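You operate a simulated robot arm through the tools that you are given. There is no shell and no other tool. Be economical: measure what you need, move in short steps, check, and stop when the job is done.

The job below is to be done with a simulated robot arm. You get a single attempt, and the scene is never put back.

TASK
Put two of the pink can with a loose valve cups from the top of the long steel bench on the shelf of the trial bench. Take the white can with a blue button and put it on the top of the side table. Open the door of the bath bench cabinet, take the small white can from the shelf under the narrow steel bench and leave it on the upper shelf of the bath bench cabinet and shut the door again. Turn the grey dial on the side bench to 26.8 mm. Take the yellow nozzle and leave it on the top of the shelf at the middle conveyor. Put the medium pink can with a crimped valve on the top of the turntable away on the step of the plate rack. Open the front right lower door of the near machine, turn the near speed dial to 3.0 and shut the door again. Fetch the medium white can with a crimped valve and stand it on the free top of the set-down table. Open the wide drawer, take the yellow sponge from the top of the long steel bench and put it in the inside of the wide drawer, then shut the drawer. The order is free. Set down upright: pink can with a loose valve cup, white can with a blue button, small white can, yellow nozzle, medium pink can with a crimped valve, medium white can with a crimped valve.

The check looks at the end state, three seconds after you hand in, the way a careful person would. Anything else that was tipped, shoved, dropped, spilled or broken makes it a failure.

THE ROBOT
A 6-joint arm with a two-finger parallel gripper on a trunk, on a base that drives. Base frame: it is fixed to the floor where the robot stands at the start and does not move with it; the origin is under the middle of the robot, x ahead of it, y to its left, z up; the surface under the hand at the start is at about z = 0.88. Readings come in m, degrees, newtons and seconds.
Its first joint turns from -166.0 to 166.0 degrees. Places, roughly: door of the bath bench cabinet [5.9, -2.5, 0.6]; free top of the set-down table [0.7, -1.1, 0.9]; front right lower door of the near machine [3.6, -1.2, 0.4]; grey dial on the side bench [6.1, 0.1, 0.8]; inside of the wide drawer [0.7, 0.1, 0.7]; medium pink can with a crimped val (5x5x14 cm) [3, -5.9, 1]; medium white can with a crimped va (5x5x14 cm) [0.8, 0.2, 0.9]; near speed dial [3.5, -1, 0.5]; pink can with a loose valve cup (5x5x14 cm) [0.7, 0.6, 0.9]; shelf of the trial bench [3.7, 3.4, 0.3]; small white can (4x4x11 cm) [3.5, 1.7, 0.6]; step of the plate rack (104x20 cm) [1.66, 3.54, 0.84]; top of the shelf at the middle conveyor (19x41 cm) [3.12, -2.88, 0.92]; top of the side table [2.9, 0.7, 0.9]; upper shelf of the bath bench cabinet [6.2, -2.5, 0.6]; white can with a blue button (5x5x15 cm) [3.5, 1.3, 0.6]; wide drawer [0.8, 0.1, 0.8]; yellow nozzle (4x4x7 cm) [3, -5.7, 1]; yellow sponge (9x6x4 cm) [0.5, 0.3, 0.9]. Payload 3.91 kg.
The tool frame sits at the grasp point between the pads (the TCP): z along the fingers, y along the line on which they close. The tips reach 0.03 m beyond it. Largest opening 0.11 m; finger width 0.02, thickness 0.01; the body of the gripper, 0.048 by 0.112 m, starts 0.055 m behind the TCP.
Orientation is told as [roll, pitch, yaw] about the base's x, y, z axes, in that order, counted from this pose: with the fingers straight down and closing along the base's y, the tool's x points along the base's -x, its y along +y and its z along -z.

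THE INTERFACE
- The arm moves only by the tool apply_moves. Its argument "targets" is a list of rows, each a list of 7 numbers: the shift along the tool's x, y, z in m, then the turn, a rotation vector about the tool's x, y, z in degrees, then the finger opening in m, from 0 to 0.11. In form: [[x, y, z, ax, ay, az, hand], ...]. A call has 1 to 8 rows; each row is the pose to reach, as a shift and turn from the pose commanded when the call began, along the tool's axes at that moment. A row lasts 0.2 s, in which the tool goes at most 0.05 m and 8.6 degrees; a call with a longer step from one row to the next is refused whole, and so is a gripper value outside its range. A pose out of reach is approached as far as the arm can. The call stops where the force on the tool passes 40 N (or 10 N more than at its start, if that is more) or the arm is blocked; 0.2 s more then pass. Each finger travels about 0.108 m/s and halts on what it meets, pressing with about 28 N; the grip force reading is that of the motor and also rises with nothing between the fingers. The clock runs only during rows and for 0.2 s after the last one: add rows that repeat a pose to give the fingers time. It gives the time, the measured TCP pose, the force on the tool (base axes), the opening and the grip force at its end, in the units of the frame above (readings bear some noise), with the torque about the TCP (base axes, N m) and any sound that the robot's microphone picked up.
- Cameras (640 x 400 px; columns grow to the right, rows downward): "scene" is now at [0.6228, -0.1455, 1.2514]; the picture's right is [0.00, -0.17, 0.99], its down [-0.65, 0.74, 0.13] and it looks along [-0.76, -0.65, -0.11] (base axes); focal length 214 px, centre (320, 200). "wrist" rides on the gripper at [0.072, 0.017, -0.103] in the tool frame; the picture's right is [-0.23, 0.97, 0.00], its down [-0.76, -0.18, -0.62] and it looks along [-0.61, -0.14, 0.78] (tool axes); focal length 222 px, centre (320, 200).
- camera(camera): a new picture of that camera. The clock stands still meanwhile.
- roll_base(legs): drives the robot by 1 to 6 legs, each [ahead, left, turn to the left] in m, m and degrees, along the robot's own axes; the way and the turn of a leg run together, so that a leg with both is an arc; at most 1.5 m and 180 degrees a leg. The arm and the cameras ride along, it lands a little off, and it stops where it bumps. It gives what a move gives.
- head_to(pan, tilt): turns the head with the scene camera to pan (to the left, within 80 degrees either way) and tilt (down, from -29 to 69), counted from straight ahead of the robot. It gives what a move gives.
- measure_at(camera, pixels): there is no depth. For up to 12 entries [column, row, z] of the newest picture of that camera ("zoom" is the newest enlarged one), the place [x, y] in the base frame at which the ray of that pixel passes the height z, good to about 0.002 m. The clock stands still meanwhile.
- enlarge(camera, box): a new picture of the part [left, top, right, bottom] of that camera's present view, enlarged. The clock stands still meanwhile.
- close_job(): hands the job in; it is judged then, once.

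Go step by step. Measure first, check grasps and placings, and put right what went wrong. The budget is 378 turns and 330 pictures, counting those below and the enlarged ones. Unless the task says otherwise, let go and move clear before handing in.

The tools are called by a JSON object that holds its "api" and its "payload". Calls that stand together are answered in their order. apply_moves: Moves the arm, as the interface text tells. Its arguments: {"type":"object","properties":{"targets":{"type":"array","items":{"type":"array","items":{"type":"number"}}}},"required":["targets"]} The other tools are called the same way: roll_base (legs) drives the base; head_to (pan, tilt) turns the head that bears the scene camera; camera (camera) takes a picture; measure_at (camera, pixels) gives the place at which the rays of pixels pass given heights; enlarge (camera, box) takes an enlarged picture of a part of a camera's view; close_job () hands the job in.

At the start:

```text
clock: 0.0
ee_pos: [0.5882, -0.0692, 1.1364]
ee_rot: [-0.1, 0.0, 0.0]
contact_force: [0.3, 0.0, 0.2]
wrist_torque: [0.03, 0.01, -0.02]
grip_width: 0.1101
finger_force: 0.1
robot x, y, heading: [-0.0007, 0.0012, -0.0]
head pan, tilt: [-80.2, 49.1]
```

scene: 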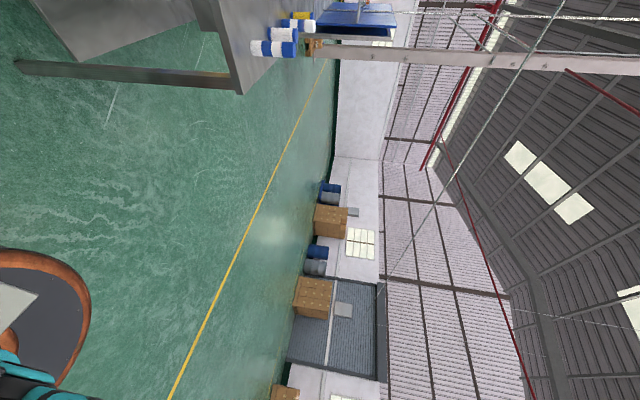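
wrist: 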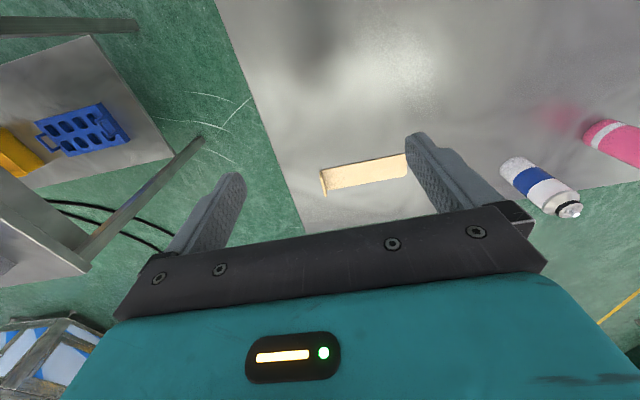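

The wrist picture shows the long bench with a white can (540,185) and a pink can (610,140). I'll turn the head ahead and look.

{"api": "head_to", "payload": {"pan": 20, "tilt": 40}}

{"api": "camera", "payload": {"camera": "scene"}}

```text
clock: 1.8
ee_pos: [0.5878, -0.07, 1.1356]
ee_rot: [0.0, 0.0, 0.0]
contact_force: [1.1, -0.1, -0.1]
wrist_torque: [0.01, 0.01, -0.03]
grip_width: 0.1102
finger_force: 0.1
robot x, y, heading: [0.0022, -0.0013, -0.4]
head pan, tilt: [20.0, 40.0]
```

```text
327 pictures are left
```

scene: 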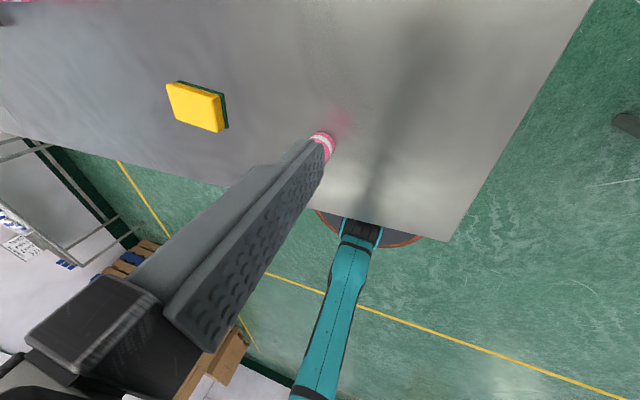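

The view is odd in orientation, so I'll calibrate it by measuring a few pixels.

{"api": "measure_at", "payload": {"camera": "scene", "pixels": [[320, 200, 0.88], [420, 200, 0.88], [320, 100, 0.88], [200, 105, 0.92], [320, 145, 0.88], [450, 240, 0.88], [590, 0, 0.88], [10, 0, 0.88], [370, 240, 0.0]]}}

{"api": "camera", "payload": {"camera": "wrist"}}

{"api": "measure_at", "payload": {"camera": "wrist", "pixels": [[320, 200, 0.88], [420, 200, 0.88], [320, 100, 0.88], [540, 165, 0.88], [590, 135, 0.88], [215, 0, 0.88], [325, 185, 0.88]]}}

```text
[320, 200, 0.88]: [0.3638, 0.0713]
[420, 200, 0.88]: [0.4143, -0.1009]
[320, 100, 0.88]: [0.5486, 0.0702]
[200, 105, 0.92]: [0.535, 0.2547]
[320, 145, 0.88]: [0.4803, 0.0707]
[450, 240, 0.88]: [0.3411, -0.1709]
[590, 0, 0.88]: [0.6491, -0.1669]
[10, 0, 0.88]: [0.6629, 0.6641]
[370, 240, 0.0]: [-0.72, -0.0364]
```

```text
326 pictures are left
```

wrist: 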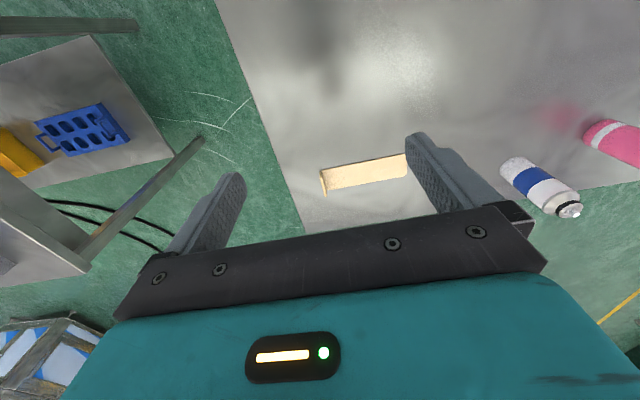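

```text
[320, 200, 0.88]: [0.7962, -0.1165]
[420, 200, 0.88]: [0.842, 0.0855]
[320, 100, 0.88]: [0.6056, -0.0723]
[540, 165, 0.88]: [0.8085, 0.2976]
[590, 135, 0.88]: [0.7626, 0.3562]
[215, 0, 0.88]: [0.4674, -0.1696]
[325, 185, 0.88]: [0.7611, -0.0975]
```

The scene camera looks backwards past nadir here, seemingly mounted beside the gripper. I'll try a smaller tilt.

{"api": "head_to", "payload": {"pan": 0, "tilt": -25}}

{"api": "camera", "payload": {"camera": "scene"}}

{"api": "measure_at", "payload": {"camera": "scene", "pixels": [[320, 200, 0.88], [320, 200, 0.4], [420, 200, 0.88], [320, 300, 0.88], [320, 300, 0.4]]}}

```text
clock: 3.1
ee_pos: [0.5881, -0.0699, 1.1359]
ee_rot: [0.0, -0.1, 0.1]
contact_force: [-0.5, -0.2, 0.5]
wrist_torque: [-0.01, 0.0, -0.02]
grip_width: 0.1102
finger_force: 0.2
robot x, y, heading: [-0.0039, -0.0, -0.1]
head pan, tilt: [0.0, -25.0]
```

```text
325 pictures are left
```

scene: 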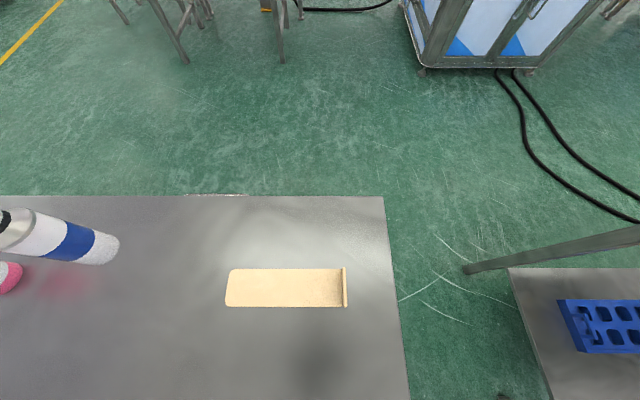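

```text
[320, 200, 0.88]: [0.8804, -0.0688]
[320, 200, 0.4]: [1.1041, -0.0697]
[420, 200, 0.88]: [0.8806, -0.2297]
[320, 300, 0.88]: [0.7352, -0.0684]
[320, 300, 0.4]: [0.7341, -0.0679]
```

The scene camera evidently rides on the hand (0.735,-0.07,1.19), with tilt measured from the tool axis. I'll raise and pitch the tool forward to get an overview.

{"api": "apply_moves", "payload": {"targets": [[0, 0, -0.03, 0, -8, 0, 0.11], [0, 0, -0.06, 0, -16, 0, 0.11], [0, 0, -0.09, 0, -24, 0, 0.11], [0, 0, -0.12, 0, -32, 0, 0.11], [0, 0, -0.15, 0, -40, 0, 0.11], [0, 0, -0.18, 0, -48, 0, 0.11], [0, 0, -0.2, 0, -56, 0, 0.11]]}}

{"api": "camera", "payload": {"camera": "scene"}}

```text
clock: 4.7
ee_pos: [0.5882, -0.0698, 1.337]
ee_rot: [0.0, -56.0, -0.1]
contact_force: [1.7, -0.2, -1.3]
wrist_torque: [0.0, 0.02, -0.03]
grip_width: 0.11
finger_force: 0.2
robot x, y, heading: [0.001, 0.0035, 0.3]
head pan, tilt: [0.0, -25.0]
```

```text
324 pictures are left
```

scene: 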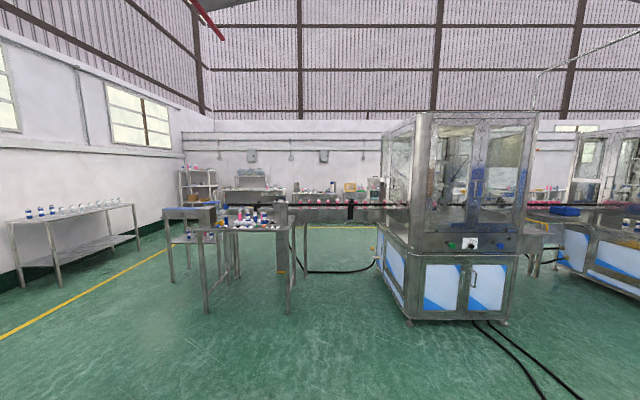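

A good overview: the near machine at (460,250), side table and narrow bench at (220,220), trial bench at (70,220). Look left and right too.

{"api": "head_to", "payload": {"pan": 70, "tilt": -20}}

{"api": "camera", "payload": {"camera": "scene"}}

{"api": "head_to", "payload": {"pan": -65, "tilt": -20}}

{"api": "camera", "payload": {"camera": "scene"}}

```text
clock: 6.1
ee_pos: [0.5886, -0.0709, 1.3368]
ee_rot: [0.1, -55.9, 0.0]
contact_force: [0.3, 0.3, -0.8]
wrist_torque: [0.0, -0.01, 0.02]
grip_width: 0.1101
finger_force: 0.0
robot x, y, heading: [0.0005, -0.0037, -0.1]
head pan, tilt: [70.0, -20.0]
```

```text
323 pictures are left
```

scene: 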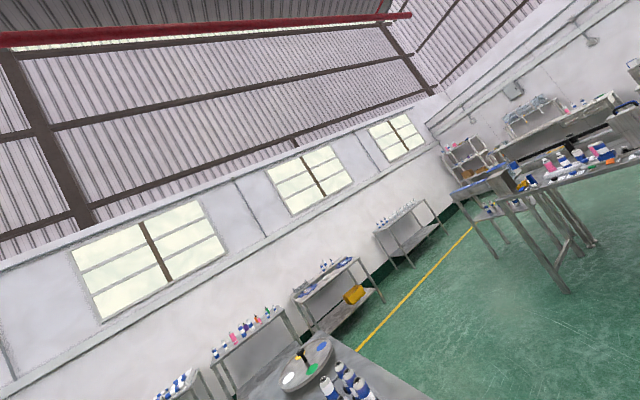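

```text
clock: 8.3
ee_pos: [0.5881, -0.0693, 1.3366]
ee_rot: [0.0, -56.0, 0.0]
contact_force: [-1.0, 0.1, -0.2]
wrist_torque: [-0.01, -0.02, -0.03]
grip_width: 0.1099
finger_force: 0.0
robot x, y, heading: [-0.0017, 0.0018, -0.1]
head pan, tilt: [-65.0, -20.0]
```

```text
322 pictures are left
```

scene: 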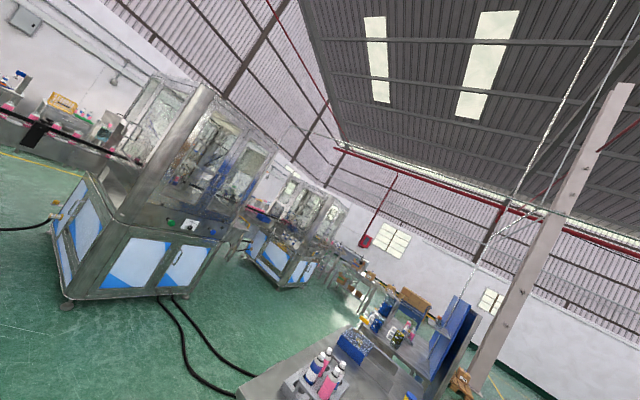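

Now get a top-down view of the long bench further left.

{"api": "apply_moves", "payload": {"targets": [[0, 0.045, 0, 0, 8, 0, 0.11], [0, 0.09, 0, 0, 16, 0, 0.11], [0, 0.135, 0, 0, 24, 0, 0.11], [0, 0.18, 0, 0, 32, 0, 0.11], [0, 0.225, 0, 0, 40, 0, 0.11], [0, 0.27, 0, 0, 48, 0, 0.11], [0, 0.3, 0, 0, 56, 0, 0.11]]}}

{"api": "head_to", "payload": {"pan": 15, "tilt": 0}}

{"api": "camera", "payload": {"camera": "scene"}}

```text
clock: 9.9
ee_pos: [0.5829, 0.2272, 1.3035]
ee_rot: [0.3, -0.7, 0.1]
contact_force: [-1.4, -0.8, 0.4]
wrist_torque: [0.02, -0.02, 0.01]
grip_width: 0.11
finger_force: 0.0
out of reach, approached as far as the arm can: row 7
robot x, y, heading: [-0.0003, 0.0016, 0.1]
head pan, tilt: [-65.0, -20.0]
```

```text
clock: 11.4
ee_pos: [0.5836, 0.2278, 1.3035]
ee_rot: [0.4, -0.8, 0.0]
contact_force: [-0.4, -0.2, 0.1]
wrist_torque: [0.0, -0.01, 0.0]
grip_width: 0.11
finger_force: 0.1
robot x, y, heading: [-0.0024, 0.0004, 0.0]
head pan, tilt: [15.0, 0.0]
```

```text
321 pictures are left
```

scene: 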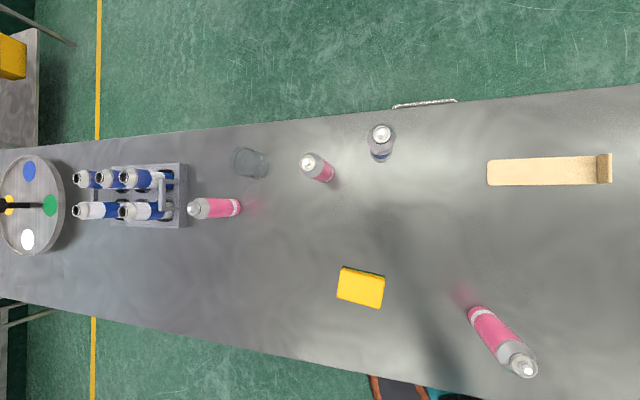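

Three pink cans at (215,208), (318,167), (500,340), white one at (380,140), sponge at (360,287), drawer handle at (425,103). Enlarge to tell valves apart.

{"api": "enlarge", "payload": {"camera": "scene", "box": [180, 100, 420, 250]}}

{"api": "enlarge", "payload": {"camera": "scene", "box": [440, 280, 600, 380]}}

{"api": "measure_at", "payload": {"camera": "scene", "pixels": [[240, 207, 0.88], [328, 176, 0.88], [382, 155, 0.88], [474, 312, 0.88], [362, 287, 0.92], [425, 103, 0.78], [250, 170, 0.88], [195, 208, 1.02], [311, 163, 1.02], [381, 133, 1.02], [522, 366, 1.02]]}}

```text
2.67 times, centred on (300, 175) of scene
```

zoom: 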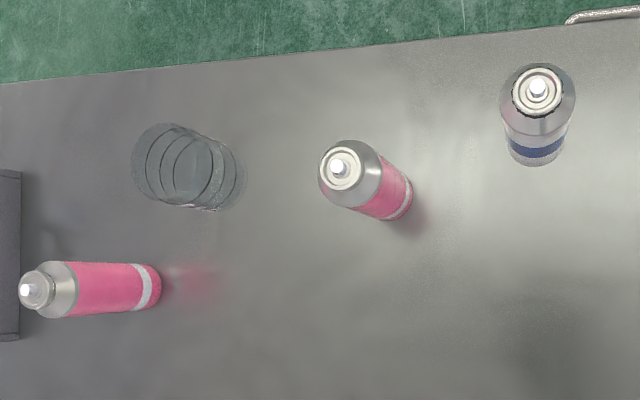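

```text
4.00 times, centred on (520, 330) of scene
```

zoom: 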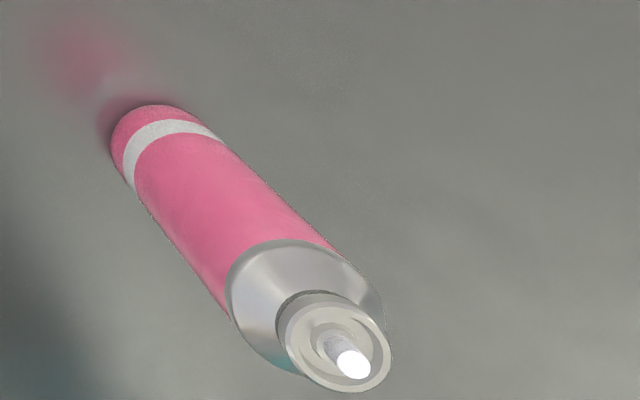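

```text
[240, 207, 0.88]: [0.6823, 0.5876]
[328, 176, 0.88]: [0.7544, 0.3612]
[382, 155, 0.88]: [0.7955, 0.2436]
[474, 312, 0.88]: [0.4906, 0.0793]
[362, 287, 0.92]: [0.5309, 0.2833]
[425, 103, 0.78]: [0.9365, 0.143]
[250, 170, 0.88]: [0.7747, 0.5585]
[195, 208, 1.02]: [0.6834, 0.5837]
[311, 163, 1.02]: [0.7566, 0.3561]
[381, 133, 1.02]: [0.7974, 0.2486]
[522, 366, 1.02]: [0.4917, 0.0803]
```

I have positions of all the bench objects. To tell loose from crimped valves I'll take a lower, more sideways look.

{"api": "apply_moves", "payload": {"targets": [[0.022, 0.02, 0.03, 0, -6, 0, 0.08], [0.044, 0.04, 0.06, 0, -12, 0, 0.08], [0.066, 0.06, 0.09, 0, -18, 0, 0.08], [0.088, 0.08, 0.12, 0, -24, 0, 0.08], [0.11, 0.1, 0.15, 0, -30, 0, 0.08], [0.13, 0.12, 0.18, 0, -36, 0, 0.08]]}}

{"api": "head_to", "payload": {"pan": 0, "tilt": -25}}

{"api": "camera", "payload": {"camera": "scene"}}

```text
clock: 12.8
ee_pos: [0.4526, 0.348, 1.1222]
ee_rot: [0.1, -36.0, 0.0]
contact_force: [0.1, 0.7, -0.6]
wrist_torque: [-0.01, 0.0, -0.01]
grip_width: 0.08
finger_force: 0.0
robot x, y, heading: [0.0011, -0.002, 0.2]
head pan, tilt: [15.0, 0.0]
```

```text
clock: 13.7
ee_pos: [0.4512, 0.3482, 1.1225]
ee_rot: [0.0, -36.1, 0.0]
contact_force: [-0.4, 0.3, -0.3]
wrist_torque: [-0.02, 0.02, 0.02]
grip_width: 0.0798
finger_force: 0.1
robot x, y, heading: [-0.0035, 0.0006, 0.0]
head pan, tilt: [0.0, -25.0]
```

```text
318 pictures are left
```

scene: 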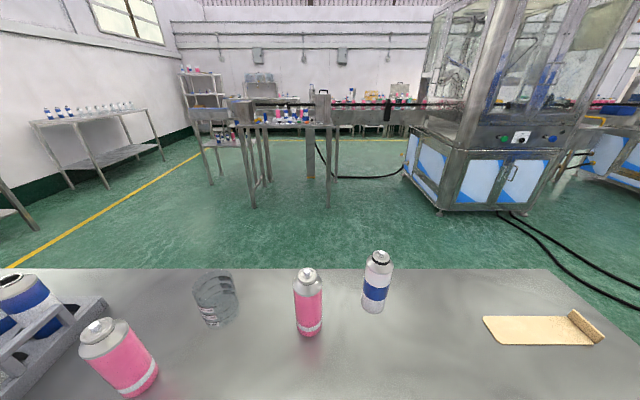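

{"api": "enlarge", "payload": {"camera": "scene", "box": [280, 240, 400, 340]}}

{"api": "enlarge", "payload": {"camera": "scene", "box": [60, 305, 180, 400]}}

```text
4.00 times, centred on (340, 290) of scene
```

zoom: 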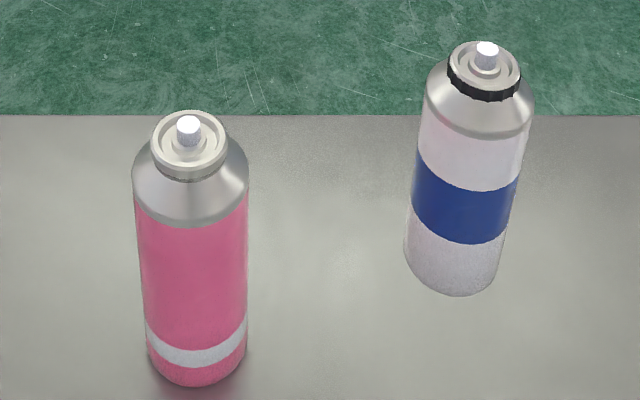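

```text
4.21 times, centred on (120, 352) of scene
```

zoom: 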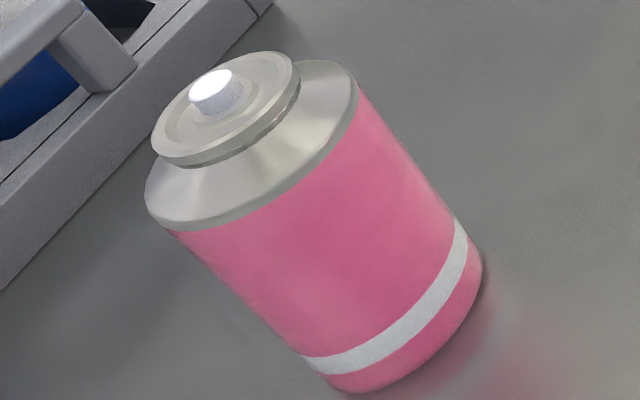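

The black crimp band marks the white can as crimped; the pinks lack it, so they're loose. Move above the white can with tool down.

{"api": "apply_moves", "payload": {"targets": [[-0.0394, -0.0128, 0.0194, 0, 7.2, 0, 0.08], [-0.0788, -0.0255, 0.0388, 0, 14.4, 0, 0.08], [-0.118, -0.038, 0.058, 0, 21.6, 0, 0.08], [-0.1575, -0.051, 0.0775, 0, 28.8, 0, 0.08], [-0.197, -0.064, 0.097, 0, 36, 0, 0.08], [-0.236, -0.0765, 0.116, 0, 36, 0, 0.08], [-0.2756, -0.089, 0.1356, 0, 36, 0, 0.08], [-0.315, -0.102, 0.155, 0, 36, 0, 0.08]]}}

{"api": "camera", "payload": {"camera": "wrist"}}

```text
clock: 15.5
ee_pos: [0.8002, 0.2459, 1.1825]
ee_rot: [0.0, 0.0, 0.0]
contact_force: [-1.1, 0.9, 1.3]
wrist_torque: [0.02, -0.09, 0.0]
grip_width: 0.08
finger_force: 0.0
robot x, y, heading: [0.0029, 0.0032, -0.0]
head pan, tilt: [0.0, -25.0]
```

```text
315 pictures are left
```

wrist: 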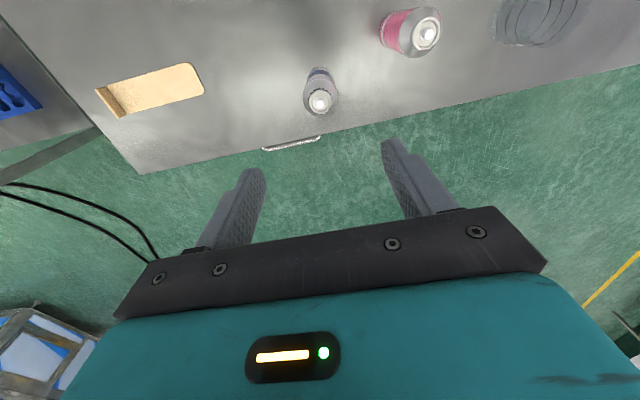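

{"api": "measure_at", "payload": {"camera": "wrist", "pixels": [[320, 103, 1.02], [320, 88, 0.99], [318, 75, 0.88], [425, 33, 1.02], [305, 141, 0.78]]}}

{"api": "head_to", "payload": {"pan": 0, "tilt": 40}}

{"api": "camera", "payload": {"camera": "scene"}}

```text
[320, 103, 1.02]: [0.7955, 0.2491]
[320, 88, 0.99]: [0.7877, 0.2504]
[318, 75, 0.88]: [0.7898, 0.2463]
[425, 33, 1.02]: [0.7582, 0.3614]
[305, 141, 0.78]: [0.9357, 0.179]
```

```text
clock: 16.9
ee_pos: [0.799, 0.2469, 1.1818]
ee_rot: [0.0, 0.1, -0.1]
contact_force: [-0.5, 0.0, 0.1]
wrist_torque: [0.0, -0.01, 0.01]
grip_width: 0.0799
finger_force: 0.2
robot x, y, heading: [-0.0016, 0.0009, -0.1]
head pan, tilt: [0.0, 40.0]
```

```text
314 pictures are left
```

scene: 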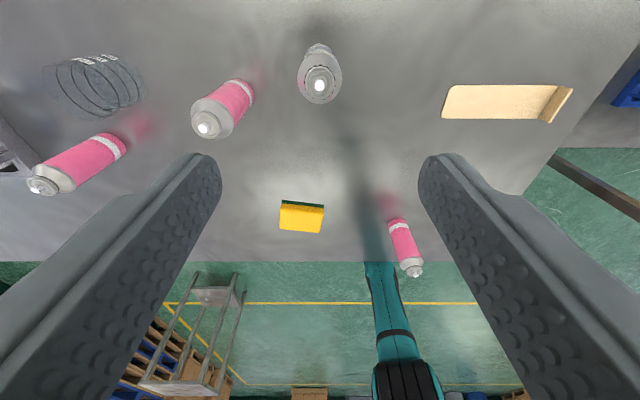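

Can centre is (0.796,0.249), well between the fingers. Descend to z≈0.972 and grip.

{"api": "apply_moves", "payload": {"targets": [[0.004, 0.002, 0.045, 0, 0, 0, 0.08], [0.004, 0.002, 0.09, 0, 0, 0, 0.08], [0.004, 0.002, 0.135, 0, 0, 0, 0.08], [0.004, 0.002, 0.175, 0, 0, 0, 0.08], [0.004, 0.002, 0.208, 0, 0, 0, 0.08], [0.004, 0.002, 0.208, 0, 0, 0, 0.03], [0.004, 0.002, 0.208, 0, 0, 0, 0.03]]}}

```text
clock: 18.5
ee_pos: [0.7949, 0.2489, 0.975]
ee_rot: [0.0, 0.0, 0.0]
contact_force: [-0.5, 0.3, 0.4]
wrist_torque: [0.01, 0.01, 0.0]
grip_width: 0.043
finger_force: 28.2
robot x, y, heading: [0.0016, -0.0018, -0.0]
head pan, tilt: [0.0, 40.0]
```

{"api": "apply_moves", "payload": {"targets": [[0, 0, -0.03, 0, 0, 0, 0.03], [0, 0, -0.06, 0, 0, 0, 0.03]]}}

{"api": "camera", "payload": {"camera": "scene"}}

{"api": "camera", "payload": {"camera": "wrist"}}

```text
clock: 19.1
ee_pos: [0.7964, 0.2483, 1.0347]
ee_rot: [0.1, 0.1, 0.0]
contact_force: [0.0, -0.5, -0.2]
wrist_torque: [-0.06, 0.04, 0.02]
grip_width: 0.0437
finger_force: 28.7
robot x, y, heading: [-0.0004, -0.005, 0.2]
head pan, tilt: [0.0, 40.0]
```

```text
313 pictures are left
```

scene: 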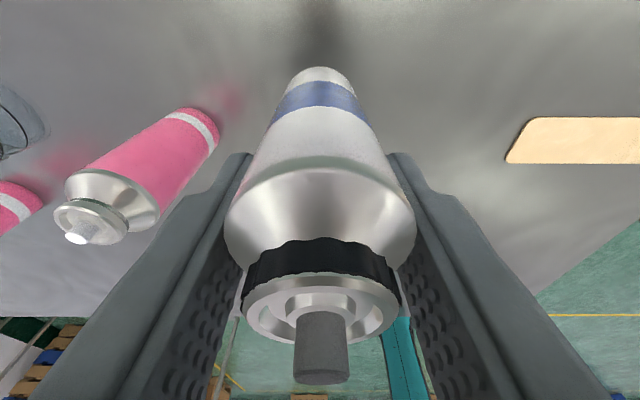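

```text
312 pictures are left
```

wrist: 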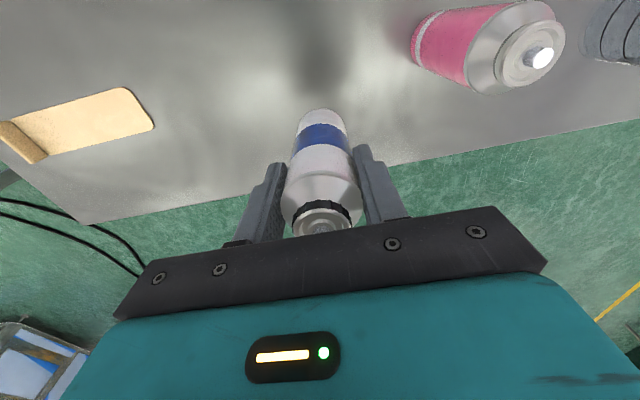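

Held well. Raise it, move right, then look at the set-down table.

{"api": "apply_moves", "payload": {"targets": [[0.02, -0.03, -0.03, 0, 0, 0, 0.03], [0.04, -0.06, -0.06, 0, 0, 0, 0.03], [0.06, -0.09, -0.09, 0, 0, 0, 0.03], [0.08, -0.12, -0.12, 0, 0, 0, 0.03], [0.1, -0.155, -0.14, 0, 0, 0, 0.03], [0.12, -0.195, -0.16, 0, 0, 0, 0.03], [0.13, -0.24, -0.16, 0, 0, 0, 0.03], [0.14, -0.285, -0.16, 0, 0, 0, 0.03]]}}

{"api": "apply_moves", "payload": {"targets": [[0, -0.05, 0, 0, 0, 0, 0.03], [0, -0.1, 0, 0, 0, 0, 0.03], [0, -0.15, 0, 0, 0, 0, 0.03], [0, -0.2, 0, 0, 0, 0, 0.03], [0, -0.25, 0, 0, 0, 0, 0.03], [0, -0.3, 0, 0, 0, 0, 0.03]]}}

{"api": "head_to", "payload": {"pan": -45, "tilt": 5}}

{"api": "camera", "payload": {"camera": "scene"}}

```text
clock: 20.9
ee_pos: [0.6556, -0.0378, 1.1953]
ee_rot: [0.0, 0.0, 0.0]
contact_force: [0.3, -0.1, -1.3]
wrist_torque: [0.0, 0.03, 0.02]
grip_width: 0.0435
finger_force: 28.6
robot x, y, heading: [0.0028, -0.0023, -0.0]
head pan, tilt: [0.0, 40.0]
```

```text
clock: 22.3
ee_pos: [0.6554, -0.3352, 1.1951]
ee_rot: [0.0, 0.0, 0.1]
contact_force: [0.2, 0.1, 0.2]
wrist_torque: [-0.09, -0.02, 0.04]
grip_width: 0.0434
finger_force: 27.8
robot x, y, heading: [-0.002, -0.0006, 0.2]
head pan, tilt: [0.0, 40.0]
```

```text
clock: 23.4
ee_pos: [0.6551, -0.3359, 1.1958]
ee_rot: [0.0, 0.0, 0.1]
contact_force: [-0.2, -0.3, -0.5]
wrist_torque: [0.02, 0.04, -0.03]
grip_width: 0.0432
finger_force: 27.8
robot x, y, heading: [-0.0002, -0.0002, -0.2]
head pan, tilt: [-45.0, 5.0]
```

```text
311 pictures are left
```

scene: 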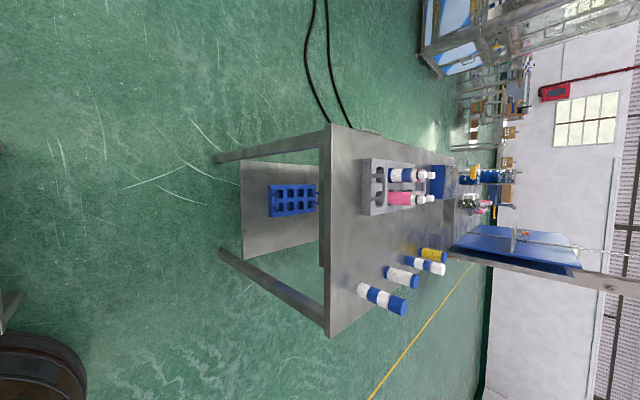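

{"api": "measure_at", "payload": {"camera": "scene", "pixels": [[330, 126, 0.88], [328, 335, 0.88], [362, 292, 0.88], [388, 275, 0.88], [362, 185, 0.88], [372, 214, 0.88], [365, 158, 0.88], [408, 262, 0.88], [432, 198, 0.88], [422, 255, 0.88], [480, 250, 0.88]]}}

{"api": "enlarge", "payload": {"camera": "scene", "box": [300, 110, 540, 350]}}

```text
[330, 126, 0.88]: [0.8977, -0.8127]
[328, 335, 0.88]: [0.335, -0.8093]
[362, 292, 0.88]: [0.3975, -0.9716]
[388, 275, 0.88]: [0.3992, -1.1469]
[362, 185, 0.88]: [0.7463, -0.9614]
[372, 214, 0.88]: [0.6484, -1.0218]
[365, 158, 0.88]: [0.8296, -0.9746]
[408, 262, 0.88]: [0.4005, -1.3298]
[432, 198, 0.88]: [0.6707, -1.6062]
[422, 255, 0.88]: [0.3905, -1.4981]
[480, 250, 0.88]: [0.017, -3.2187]
```

```text
1.67 times, centred on (420, 230) of scene
```

zoom: 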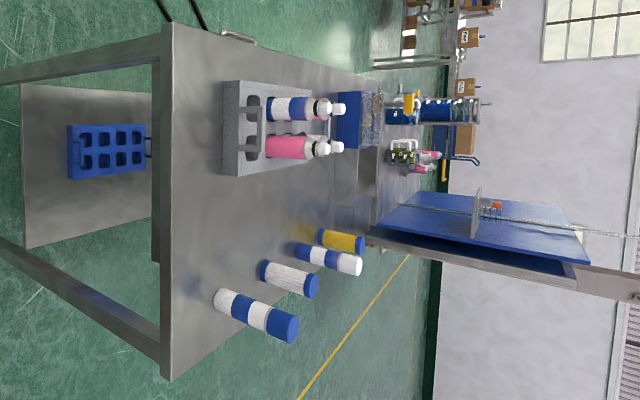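

The table spans x 0.335–0.9, y from -0.81; a can row stands at x≈0.40 and the grey rack begins at x≈0.65. I'll set the can at about (0.53,-1.05): pull in, then drive right.

{"api": "apply_moves", "payload": {"targets": [[0.042, 0, -0.01, 0, 0, 0, 0.03], [0.084, 0, -0.02, 0, 0, 0, 0.03], [0.122, 0, -0.03, 0, 0, 0, 0.03]]}}

{"api": "roll_base", "payload": {"legs": [[0, -0.7, 0]]}}

{"api": "head_to", "payload": {"pan": 0, "tilt": 35}}

{"api": "camera", "payload": {"camera": "scene"}}

{"api": "camera", "payload": {"camera": "wrist"}}

```text
clock: 24.2
ee_pos: [0.5334, -0.3363, 1.2234]
ee_rot: [0.1, 0.0, 0.0]
contact_force: [0.0, -1.0, -2.4]
wrist_torque: [0.06, 0.09, -0.02]
grip_width: 0.0435
finger_force: 28.1
robot x, y, heading: [-0.0019, 0.0031, -0.3]
head pan, tilt: [-45.0, 5.0]
```

```text
clock: 28.1
ee_pos: [0.5289, -1.0445, 1.2258]
ee_rot: [0.0, 0.0, -0.4]
contact_force: [0.4, -0.1, -0.2]
wrist_torque: [-0.01, 0.04, 0.05]
grip_width: 0.0436
finger_force: 27.4
robot x, y, heading: [0.0012, -0.7007, -0.7]
head pan, tilt: [-45.0, 5.0]
```

```text
clock: 29.2
ee_pos: [0.5285, -1.0443, 1.2262]
ee_rot: [0.0, -0.1, -0.4]
contact_force: [-1.0, -0.4, -1.5]
wrist_torque: [0.01, 0.0, -0.02]
grip_width: 0.0435
finger_force: 28.3
robot x, y, heading: [0.0021, -0.7039, -0.6]
head pan, tilt: [0.0, 35.0]
```

```text
309 pictures are left
```

scene: 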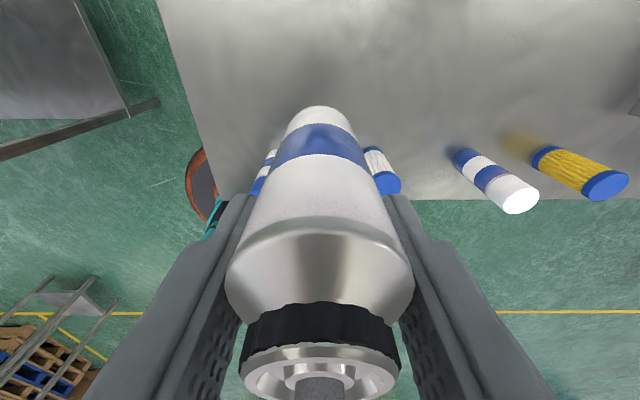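

```text
308 pictures are left
```

wrist: 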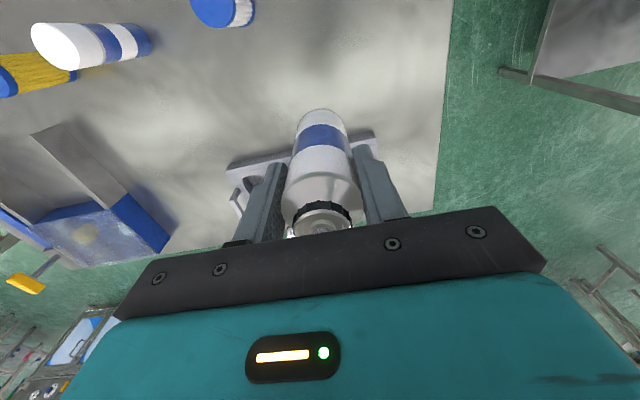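

Clear below. Descend, slowing near the table to feel contact.

{"api": "apply_moves", "payload": {"targets": [[0, 0, 0.045, 0, 0, 0, 0.03], [0, 0, 0.09, 0, 0, 0, 0.03], [0, 0, 0.135, 0, 0, 0, 0.03], [0, 0, 0.18, 0, 0, 0, 0.03], [0, 0, 0.215, 0, 0, 0, 0.03], [0, 0, 0.232, 0, 0, 0, 0.03]]}}

{"api": "camera", "payload": {"camera": "scene"}}

```text
clock: 30.6
ee_pos: [0.5292, -1.0445, 0.9937]
ee_rot: [0.0, 0.1, -0.4]
contact_force: [0.3, 0.1, 0.3]
wrist_torque: [0.03, 0.03, -0.01]
grip_width: 0.0437
finger_force: 28.5
robot x, y, heading: [-0.0054, -0.7043, -0.3]
head pan, tilt: [0.0, 35.0]
```

```text
307 pictures are left
```

scene: 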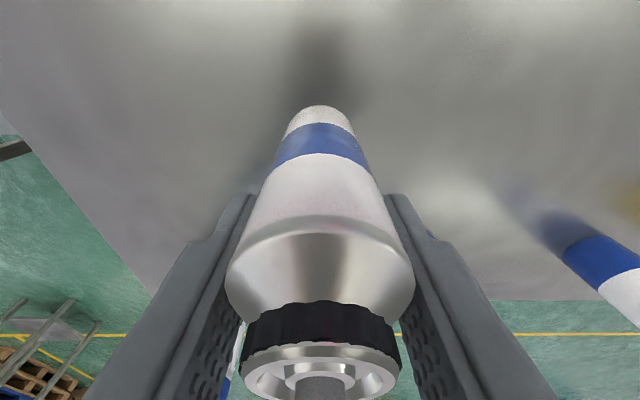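

{"api": "apply_moves", "payload": {"targets": [[0, 0, 0.004, 0, 0, 0, 0.03], [0, 0, 0.008, 0, 0, 0, 0.03], [0, 0, 0.012, 0, 0, 0, 0.03], [0, 0, 0.015, 0, 0, 0, 0.03]]}}

```text
clock: 31.6
ee_pos: [0.5285, -1.0439, 0.9776]
ee_rot: [0.0, 0.0, -0.4]
contact_force: [0.1, 1.0, -0.4]
wrist_torque: [-0.04, -0.01, 0.01]
grip_width: 0.0433
finger_force: 28.3
robot x, y, heading: [-0.0012, -0.7055, -0.4]
head pan, tilt: [0.0, 35.0]
```

{"api": "apply_moves", "payload": {"targets": [[0, 0, 0.002, 0, 0, 0, 0.03], [0, 0, 0.004, 0, 0, 0, 0.03], [0, 0, 0.006, 0, 0, 0, 0.03]]}}

```text
clock: 32.4
ee_pos: [0.5289, -1.043, 0.9735]
ee_rot: [-0.2, -0.2, -0.4]
contact_force: [0.2, 0.0, 24.8]
wrist_torque: [0.06, 0.06, 0.0]
grip_width: 0.0437
finger_force: 28.3
robot x, y, heading: [-0.0053, -0.705, -0.4]
head pan, tilt: [0.0, 35.0]
```

Contact felt (25 N). Ease up slightly, open, and rise.

{"api": "apply_moves", "payload": {"targets": [[0, 0, -0.002, 0, 0, 0, 0.03], [0, 0, -0.002, 0, 0, 0, 0.06], [0, 0, -0.002, 0, 0, 0, 0.07], [0, 0, -0.03, 0, 0, 0, 0.07], [0, 0, -0.07, 0, 0, 0, 0.07], [0, 0, -0.115, 0, 0, 0, 0.07], [0, 0, -0.16, 0, 0, 0, 0.07], [0, 0, -0.2, 0, 0, 0, 0.07]]}}

{"api": "camera", "payload": {"camera": "scene"}}

```text
clock: 34.2
ee_pos: [0.5303, -1.0446, 1.173]
ee_rot: [0.0, 0.0, -0.4]
contact_force: [-0.4, 0.5, -0.1]
wrist_torque: [0.03, 0.01, 0.0]
grip_width: 0.0701
finger_force: 0.1
robot x, y, heading: [-0.001, -0.7054, -0.4]
head pan, tilt: [0.0, 35.0]
```

```text
306 pictures are left
```

scene: 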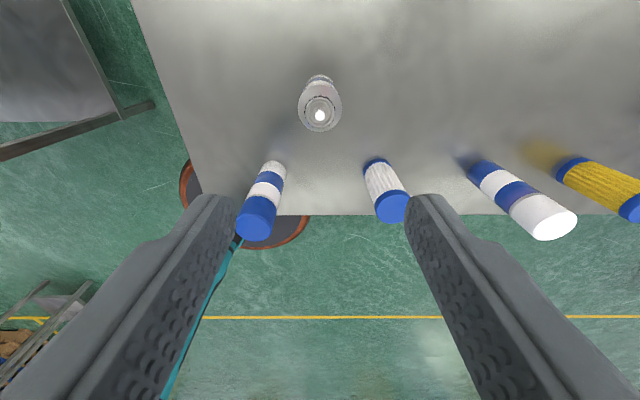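

Can stands upright. Next the sponge: it sits at (0.53,0.28); I'll drive back left and view it.

{"api": "roll_base", "payload": {"legs": [[0, 0.75, 0.4]]}}

{"api": "apply_moves", "payload": {"targets": [[0, 0.05, 0, 0, 0, 8, 0.08], [0, 0.1, 0, 0, 0, 16, 0.08], [0, 0.15, 0, 0, 0, 24, 0.08], [0, 0.2, 0, 0, 0, 32, 0.08], [0, 0.25, 0, 0, 0, 40, 0.08], [0, 0.3, 0, 0, 0, 48, 0.08], [0, 0.35, 0, 0, 0, 56, 0.08], [0, 0.4, 0, 0, 0, 64, 0.08]]}}

{"api": "head_to", "payload": {"pan": 0, "tilt": 30}}

{"api": "camera", "payload": {"camera": "scene"}}

```text
clock: 38.2
ee_pos: [0.5351, -0.294, 1.1732]
ee_rot: [0.1, 0.0, -0.4]
contact_force: [0.3, 0.4, 0.3]
wrist_torque: [0.0, 0.01, -0.01]
grip_width: 0.0701
finger_force: 0.1
robot x, y, heading: [0.0019, 0.0464, -0.4]
head pan, tilt: [0.0, 35.0]
```

```text
clock: 40.0
ee_pos: [0.5358, 0.1064, 1.1728]
ee_rot: [0.0, 0.0, -64.4]
contact_force: [-0.4, -0.3, 0.8]
wrist_torque: [0.06, -0.03, 0.0]
grip_width: 0.0798
finger_force: 0.1
robot x, y, heading: [0.0033, 0.0474, -0.8]
head pan, tilt: [0.0, 35.0]
```

```text
clock: 40.7
ee_pos: [0.5377, 0.1058, 1.1725]
ee_rot: [0.0, 0.0, -64.4]
contact_force: [0.3, -0.3, 0.1]
wrist_torque: [0.01, -0.04, 0.0]
grip_width: 0.0798
finger_force: 0.1
robot x, y, heading: [0.0012, 0.0464, -0.3]
head pan, tilt: [0.0, 30.0]
```

```text
305 pictures are left
```

scene: 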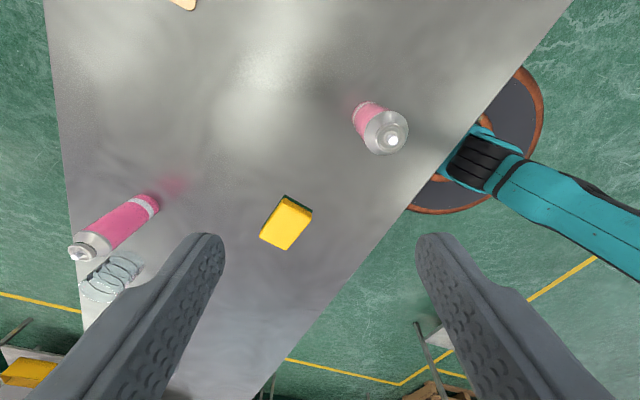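

{"api": "measure_at", "payload": {"camera": "scene", "pixels": [[286, 198, 0.92], [312, 210, 0.92], [287, 250, 0.92], [260, 235, 0.92], [285, 223, 0.92]]}}

```text
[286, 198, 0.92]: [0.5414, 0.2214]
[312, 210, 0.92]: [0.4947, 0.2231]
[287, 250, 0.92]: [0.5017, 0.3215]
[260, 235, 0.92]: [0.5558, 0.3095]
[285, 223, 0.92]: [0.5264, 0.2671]
```

Sponge centre is ≈(0.523,0.269), its long axis ≈7° off y. Align and go above it.

{"api": "apply_moves", "payload": {"targets": [[0.031, 0.0114, 0.02, 0, 0, 6.5, 0.09], [0.062, 0.0228, 0.04, 0, 0, 13, 0.09], [0.093, 0.034, 0.06, 0, 0, 19.5, 0.09], [0.124, 0.0456, 0.08, 0, 0, 26, 0.09], [0.1535, 0.057, 0.1, 0, 0, 32.3, 0.09]]}}

{"api": "camera", "payload": {"camera": "scene"}}

{"api": "camera", "payload": {"camera": "wrist"}}

```text
clock: 41.9
ee_pos: [0.5216, 0.2682, 1.0726]
ee_rot: [0.0, 0.1, -96.9]
contact_force: [0.0, 0.1, -0.3]
wrist_torque: [0.02, -0.02, 0.01]
grip_width: 0.0899
finger_force: 0.0
robot x, y, heading: [0.0026, 0.0414, -0.3]
head pan, tilt: [0.0, 30.0]
```

```text
304 pictures are left
```

scene: 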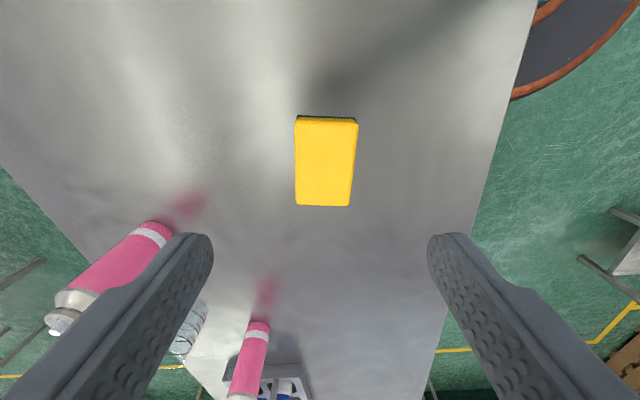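

```text
303 pictures are left
```

wrist: 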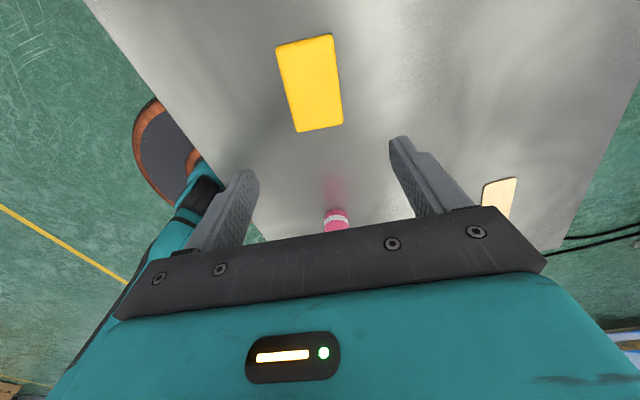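

{"api": "measure_at", "payload": {"camera": "scene", "pixels": [[327, 118, 0.918], [322, 206, 0.918]]}}

{"api": "measure_at", "payload": {"camera": "wrist", "pixels": [[311, 84, 0.918]]}}

```text
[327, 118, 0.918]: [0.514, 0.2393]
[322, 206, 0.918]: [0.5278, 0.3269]
```

```text
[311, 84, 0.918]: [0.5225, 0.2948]
```

{"api": "apply_moves", "payload": {"targets": [[0.015, 0, 0.045, 0, 0, 0, 0.09], [0.015, 0, 0.09, 0, 0, 0, 0.09], [0.015, 0, 0.13, 0, 0, 0, 0.09], [0.015, 0, 0.159, 0, 0, 0, 0.09], [0.015, 0, 0.159, 0, 0, 0, 0.04], [0.015, 0, 0.159, 0, 0, 0, 0.04], [0.015, 0, 0.13, 0, 0, 0, 0.04], [0.015, 0, 0.09, 0, 0, 0, 0.04]]}}

{"api": "camera", "payload": {"camera": "scene"}}

```text
clock: 43.7
ee_pos: [0.5255, 0.2847, 0.9828]
ee_rot: [0.1, 0.0, -96.6]
contact_force: [0.8, -0.9, -0.5]
wrist_torque: [0.03, 0.01, 0.0]
grip_width: 0.0591
finger_force: 27.8
robot x, y, heading: [0.0021, 0.0445, -0.5]
head pan, tilt: [0.0, 30.0]
```

```text
302 pictures are left
```

scene: 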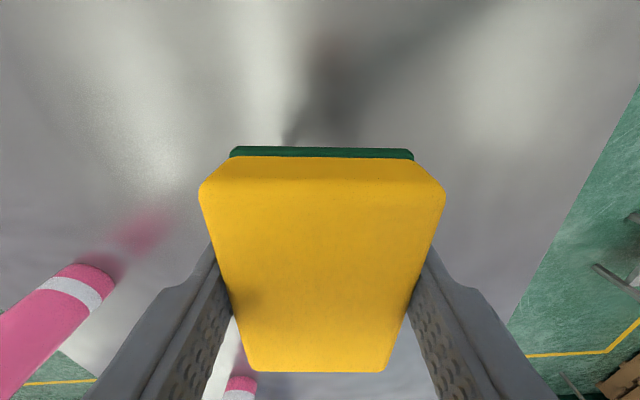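

Sponge held. Move it to (0.78,0.16) near the far edge so I can reach it from the drawer side.

{"api": "apply_moves", "payload": {"targets": [[-0.016, 0.0446, -0.02, 0, 0, 0, 0.04], [-0.032, 0.089, -0.02, 0, 0, 0, 0.04], [-0.0475, 0.1337, -0.02, 0, 0, 0, 0.04], [-0.063, 0.178, -0.02, 0, 0, 0, 0.04], [-0.079, 0.223, -0.02, 0, 0, 0, 0.04], [-0.095, 0.2675, -0.02, 0, 0, 0, 0.04], [-0.095, 0.2675, 0.03, 0, 0, 0, 0.04], [-0.095, 0.2675, 0.066, 0, 0, 0, 0.04]]}}

{"api": "apply_moves", "payload": {"targets": [[0, 0, 0.003, 0, 0, 0, 0.04], [0, 0, 0.003, 0, 0, 0, 0.09], [0, 0, 0.003, 0, 0, 0, 0.09], [0, 0, -0.04, 0, 0, 0, 0.09], [0, 0, -0.09, 0, 0, 0, 0.09], [0, 0, -0.14, 0, 0, 0, 0.09], [0, 0, -0.19, 0, 0, 0, 0.09], [0, 0, -0.24, 0, 0, 0, 0.09]]}}

{"api": "camera", "payload": {"camera": "scene"}}

```text
refused: row 1 steps farther than a row can; nothing moved
```

```text
clock: 45.5
ee_pos: [0.5242, 0.2843, 1.2227]
ee_rot: [-0.1, 0.0, -96.7]
contact_force: [0.1, -0.7, 0.0]
wrist_torque: [0.0, 0.04, -0.02]
grip_width: 0.0898
finger_force: 0.1
robot x, y, heading: [0.0005, 0.0447, -0.5]
head pan, tilt: [0.0, 30.0]
```

```text
301 pictures are left
```

scene: 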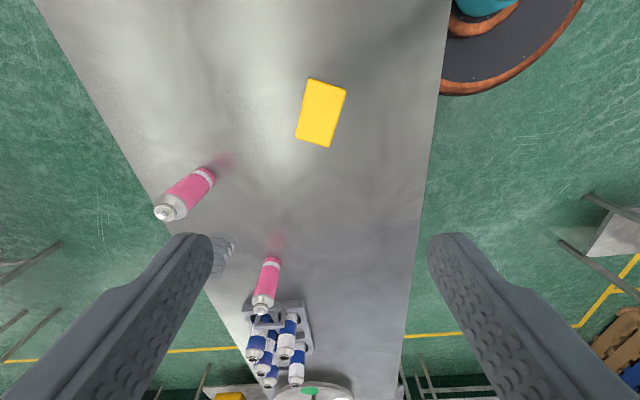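

The first move was refused, so the sponge dropped flat a few cm (now at (321,112)). Re-measure.

{"api": "measure_at", "payload": {"camera": "scene", "pixels": [[311, 78, 0.918], [346, 92, 0.918], [331, 147, 0.918], [296, 137, 0.918]]}}

```text
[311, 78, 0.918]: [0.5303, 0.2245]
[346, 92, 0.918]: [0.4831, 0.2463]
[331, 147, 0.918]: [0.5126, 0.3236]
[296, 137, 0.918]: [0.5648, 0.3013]
```

{"api": "apply_moves", "payload": {"targets": [[-0.007, -0.001, 0.048, 0, 0, 8, 0.1], [-0.007, -0.001, 0.096, 0, 0, 15.7, 0.1], [-0.007, -0.001, 0.144, 0, 0, 15.7, 0.1], [-0.007, -0.001, 0.192, 0, 0, 15.7, 0.1]]}}

{"api": "camera", "payload": {"camera": "scene"}}

{"api": "camera", "payload": {"camera": "wrist"}}

```text
clock: 46.5
ee_pos: [0.5224, 0.2765, 1.0305]
ee_rot: [-0.1, -0.1, -112.4]
contact_force: [-1.5, 0.3, -0.2]
wrist_torque: [0.01, -0.05, -0.02]
grip_width: 0.1
finger_force: 0.1
robot x, y, heading: [0.0018, 0.0482, -0.6]
head pan, tilt: [0.0, 30.0]
```

```text
300 pictures are left
```

scene: 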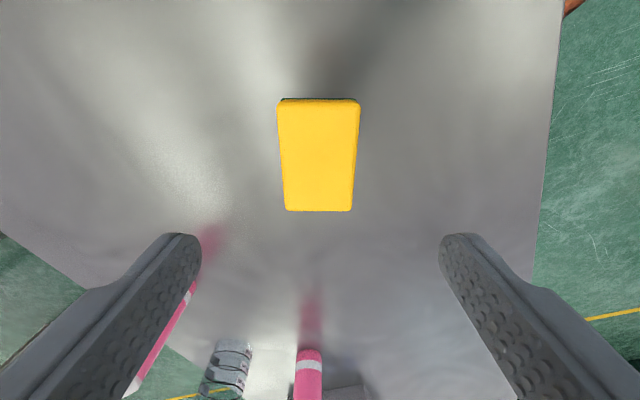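

```text
299 pictures are left
```

wrist: 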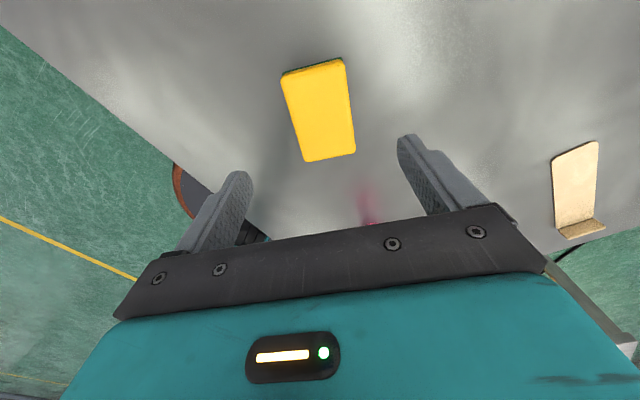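

Well aligned. Grip and lift.

{"api": "apply_moves", "payload": {"targets": [[0.004, 0, 0.045, 0, 0, 0, 0.1], [0.004, 0, 0.09, 0, 0, 0, 0.1], [0.004, 0, 0.119, 0, 0, 0, 0.1], [0.004, 0, 0.119, 0, 0, 0, 0.05], [0.004, 0, 0.119, 0, 0, 0, 0.04], [0.004, 0, 0.08, 0, 0, 0, 0.04], [0.004, 0, 0.04, 0, 0, 0, 0.04]]}}

```text
clock: 48.1
ee_pos: [0.5244, 0.2809, 0.9911]
ee_rot: [0.1, 0.0, -112.3]
contact_force: [0.0, 0.2, -0.3]
wrist_torque: [-0.04, 0.0, -0.01]
grip_width: 0.0592
finger_force: 27.5
robot x, y, heading: [0.0019, 0.0489, -0.2]
head pan, tilt: [0.0, 30.0]
```

{"api": "apply_moves", "payload": {"targets": [[-0.002, 0.042, -0.01, 0, 0, -4, 0.04], [-0.004, 0.084, -0.02, 0, 0, -8, 0.04], [-0.006, 0.126, -0.02, 0, 0, -12, 0.04], [-0.008, 0.168, -0.02, 0, 0, -16, 0.04], [-0.01, 0.21, -0.02, 0, 0, -20, 0.04], [-0.012, 0.25, -0.02, 0, 0, -22.3, 0.04], [-0.014, 0.282, 0.01, 0, 0, -22.3, 0.04], [-0.014, 0.282, 0.05, 0, 0, -22.3, 0.04]]}}

{"api": "camera", "payload": {"camera": "scene"}}

```text
clock: 49.9
ee_pos: [0.7796, 0.1602, 0.9412]
ee_rot: [0.1, 0.0, -90.1]
contact_force: [-0.6, 0.2, 0.5]
wrist_torque: [0.02, -0.01, 0.0]
grip_width: 0.0589
finger_force: 27.9
robot x, y, heading: [0.0089, 0.0458, -0.4]
head pan, tilt: [0.0, 30.0]
```

```text
298 pictures are left
```

scene: 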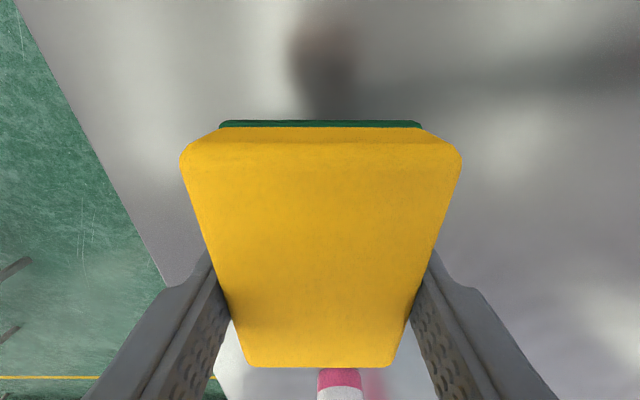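

{"api": "apply_moves", "payload": {"targets": [[0, 0, 0.014, 0, 0, 0, 0.04], [0, 0, 0.027, 0, 0, 0, 0.04], [0, 0, 0.027, 0, 0, 0, 0.08], [0, 0, 0.027, 0, 0, 0, 0.08], [0, 0, -0.01, 0, 0, 0, 0.08], [0, 0, -0.06, 0, 0, 0, 0.08], [0, 0, -0.11, 0, 0, 0, 0.08], [0, 0, -0.16, 0, 0, 0, 0.08]]}}

{"api": "head_to", "payload": {"pan": 70, "tilt": -10}}

{"api": "camera", "payload": {"camera": "scene"}}

{"api": "camera", "payload": {"camera": "wrist"}}

```text
clock: 51.7
ee_pos: [0.7809, 0.1596, 1.0997]
ee_rot: [-0.1, 0.0, -90.1]
contact_force: [0.1, -0.8, -1.1]
wrist_torque: [-0.02, 0.05, 0.0]
grip_width: 0.0801
finger_force: 0.0
robot x, y, heading: [0.0046, 0.044, -0.2]
head pan, tilt: [0.0, 30.0]
```

```text
clock: 53.1
ee_pos: [0.7806, 0.1587, 1.1008]
ee_rot: [0.0, -0.1, -90.0]
contact_force: [0.7, 0.6, 0.8]
wrist_torque: [0.03, -0.03, 0.03]
grip_width: 0.0801
finger_force: 0.0
robot x, y, heading: [0.0012, 0.0461, -0.3]
head pan, tilt: [70.0, -10.0]
```

```text
297 pictures are left
```

scene: 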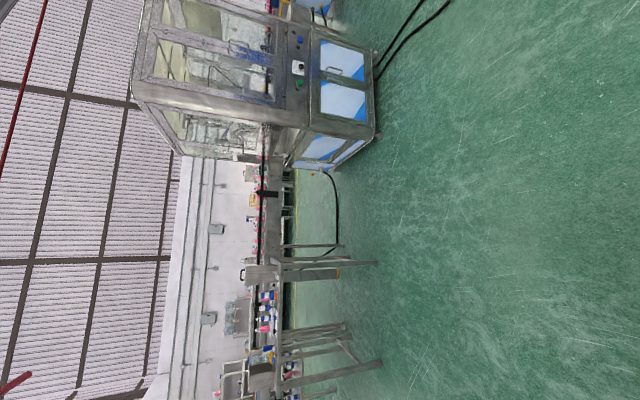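

```text
296 pictures are left
```

wrist: 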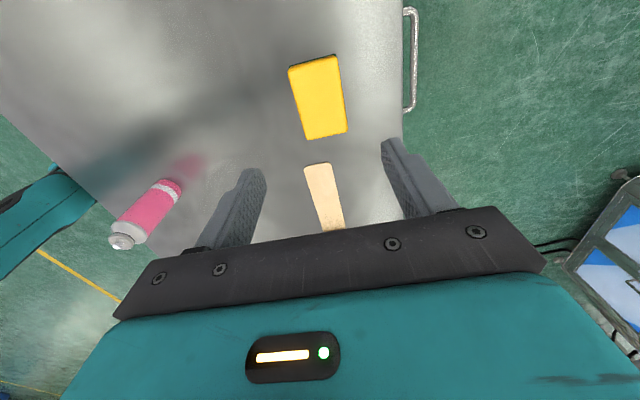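

Sponge set down near the far edge; the drawer handle is the bar at (408,60). Check the base size for passing between the benches.

{"api": "head_to", "payload": {"pan": -45, "tilt": 5}}

{"api": "camera", "payload": {"camera": "scene"}}

{"api": "measure_at", "payload": {"camera": "wrist", "pixels": [[408, 8, 0.78], [412, 108, 0.78], [403, 60, 0.88], [402, 136, 0.88], [318, 97, 0.918]]}}

```text
clock: 55.1
ee_pos: [0.7805, 0.1595, 1.0994]
ee_rot: [0.0, -0.1, -90.1]
contact_force: [0.1, -0.5, 0.1]
wrist_torque: [-0.03, -0.02, -0.04]
grip_width: 0.0798
finger_force: 0.1
robot x, y, heading: [0.0051, 0.0447, -0.3]
head pan, tilt: [-45.0, 5.0]
```

```text
295 pictures are left
```

scene: 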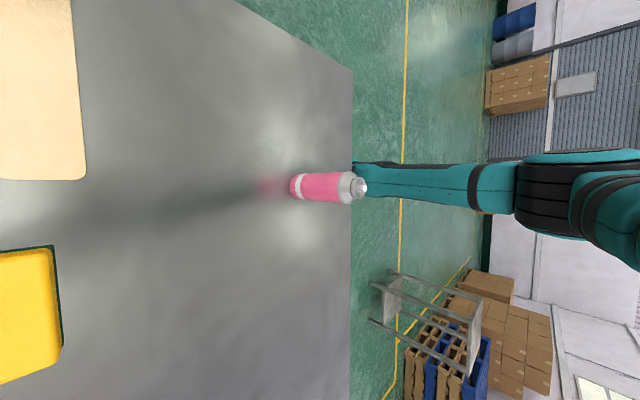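

```text
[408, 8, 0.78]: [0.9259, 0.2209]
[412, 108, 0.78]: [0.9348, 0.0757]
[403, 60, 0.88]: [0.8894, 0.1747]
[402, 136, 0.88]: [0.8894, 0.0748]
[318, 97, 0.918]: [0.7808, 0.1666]
```

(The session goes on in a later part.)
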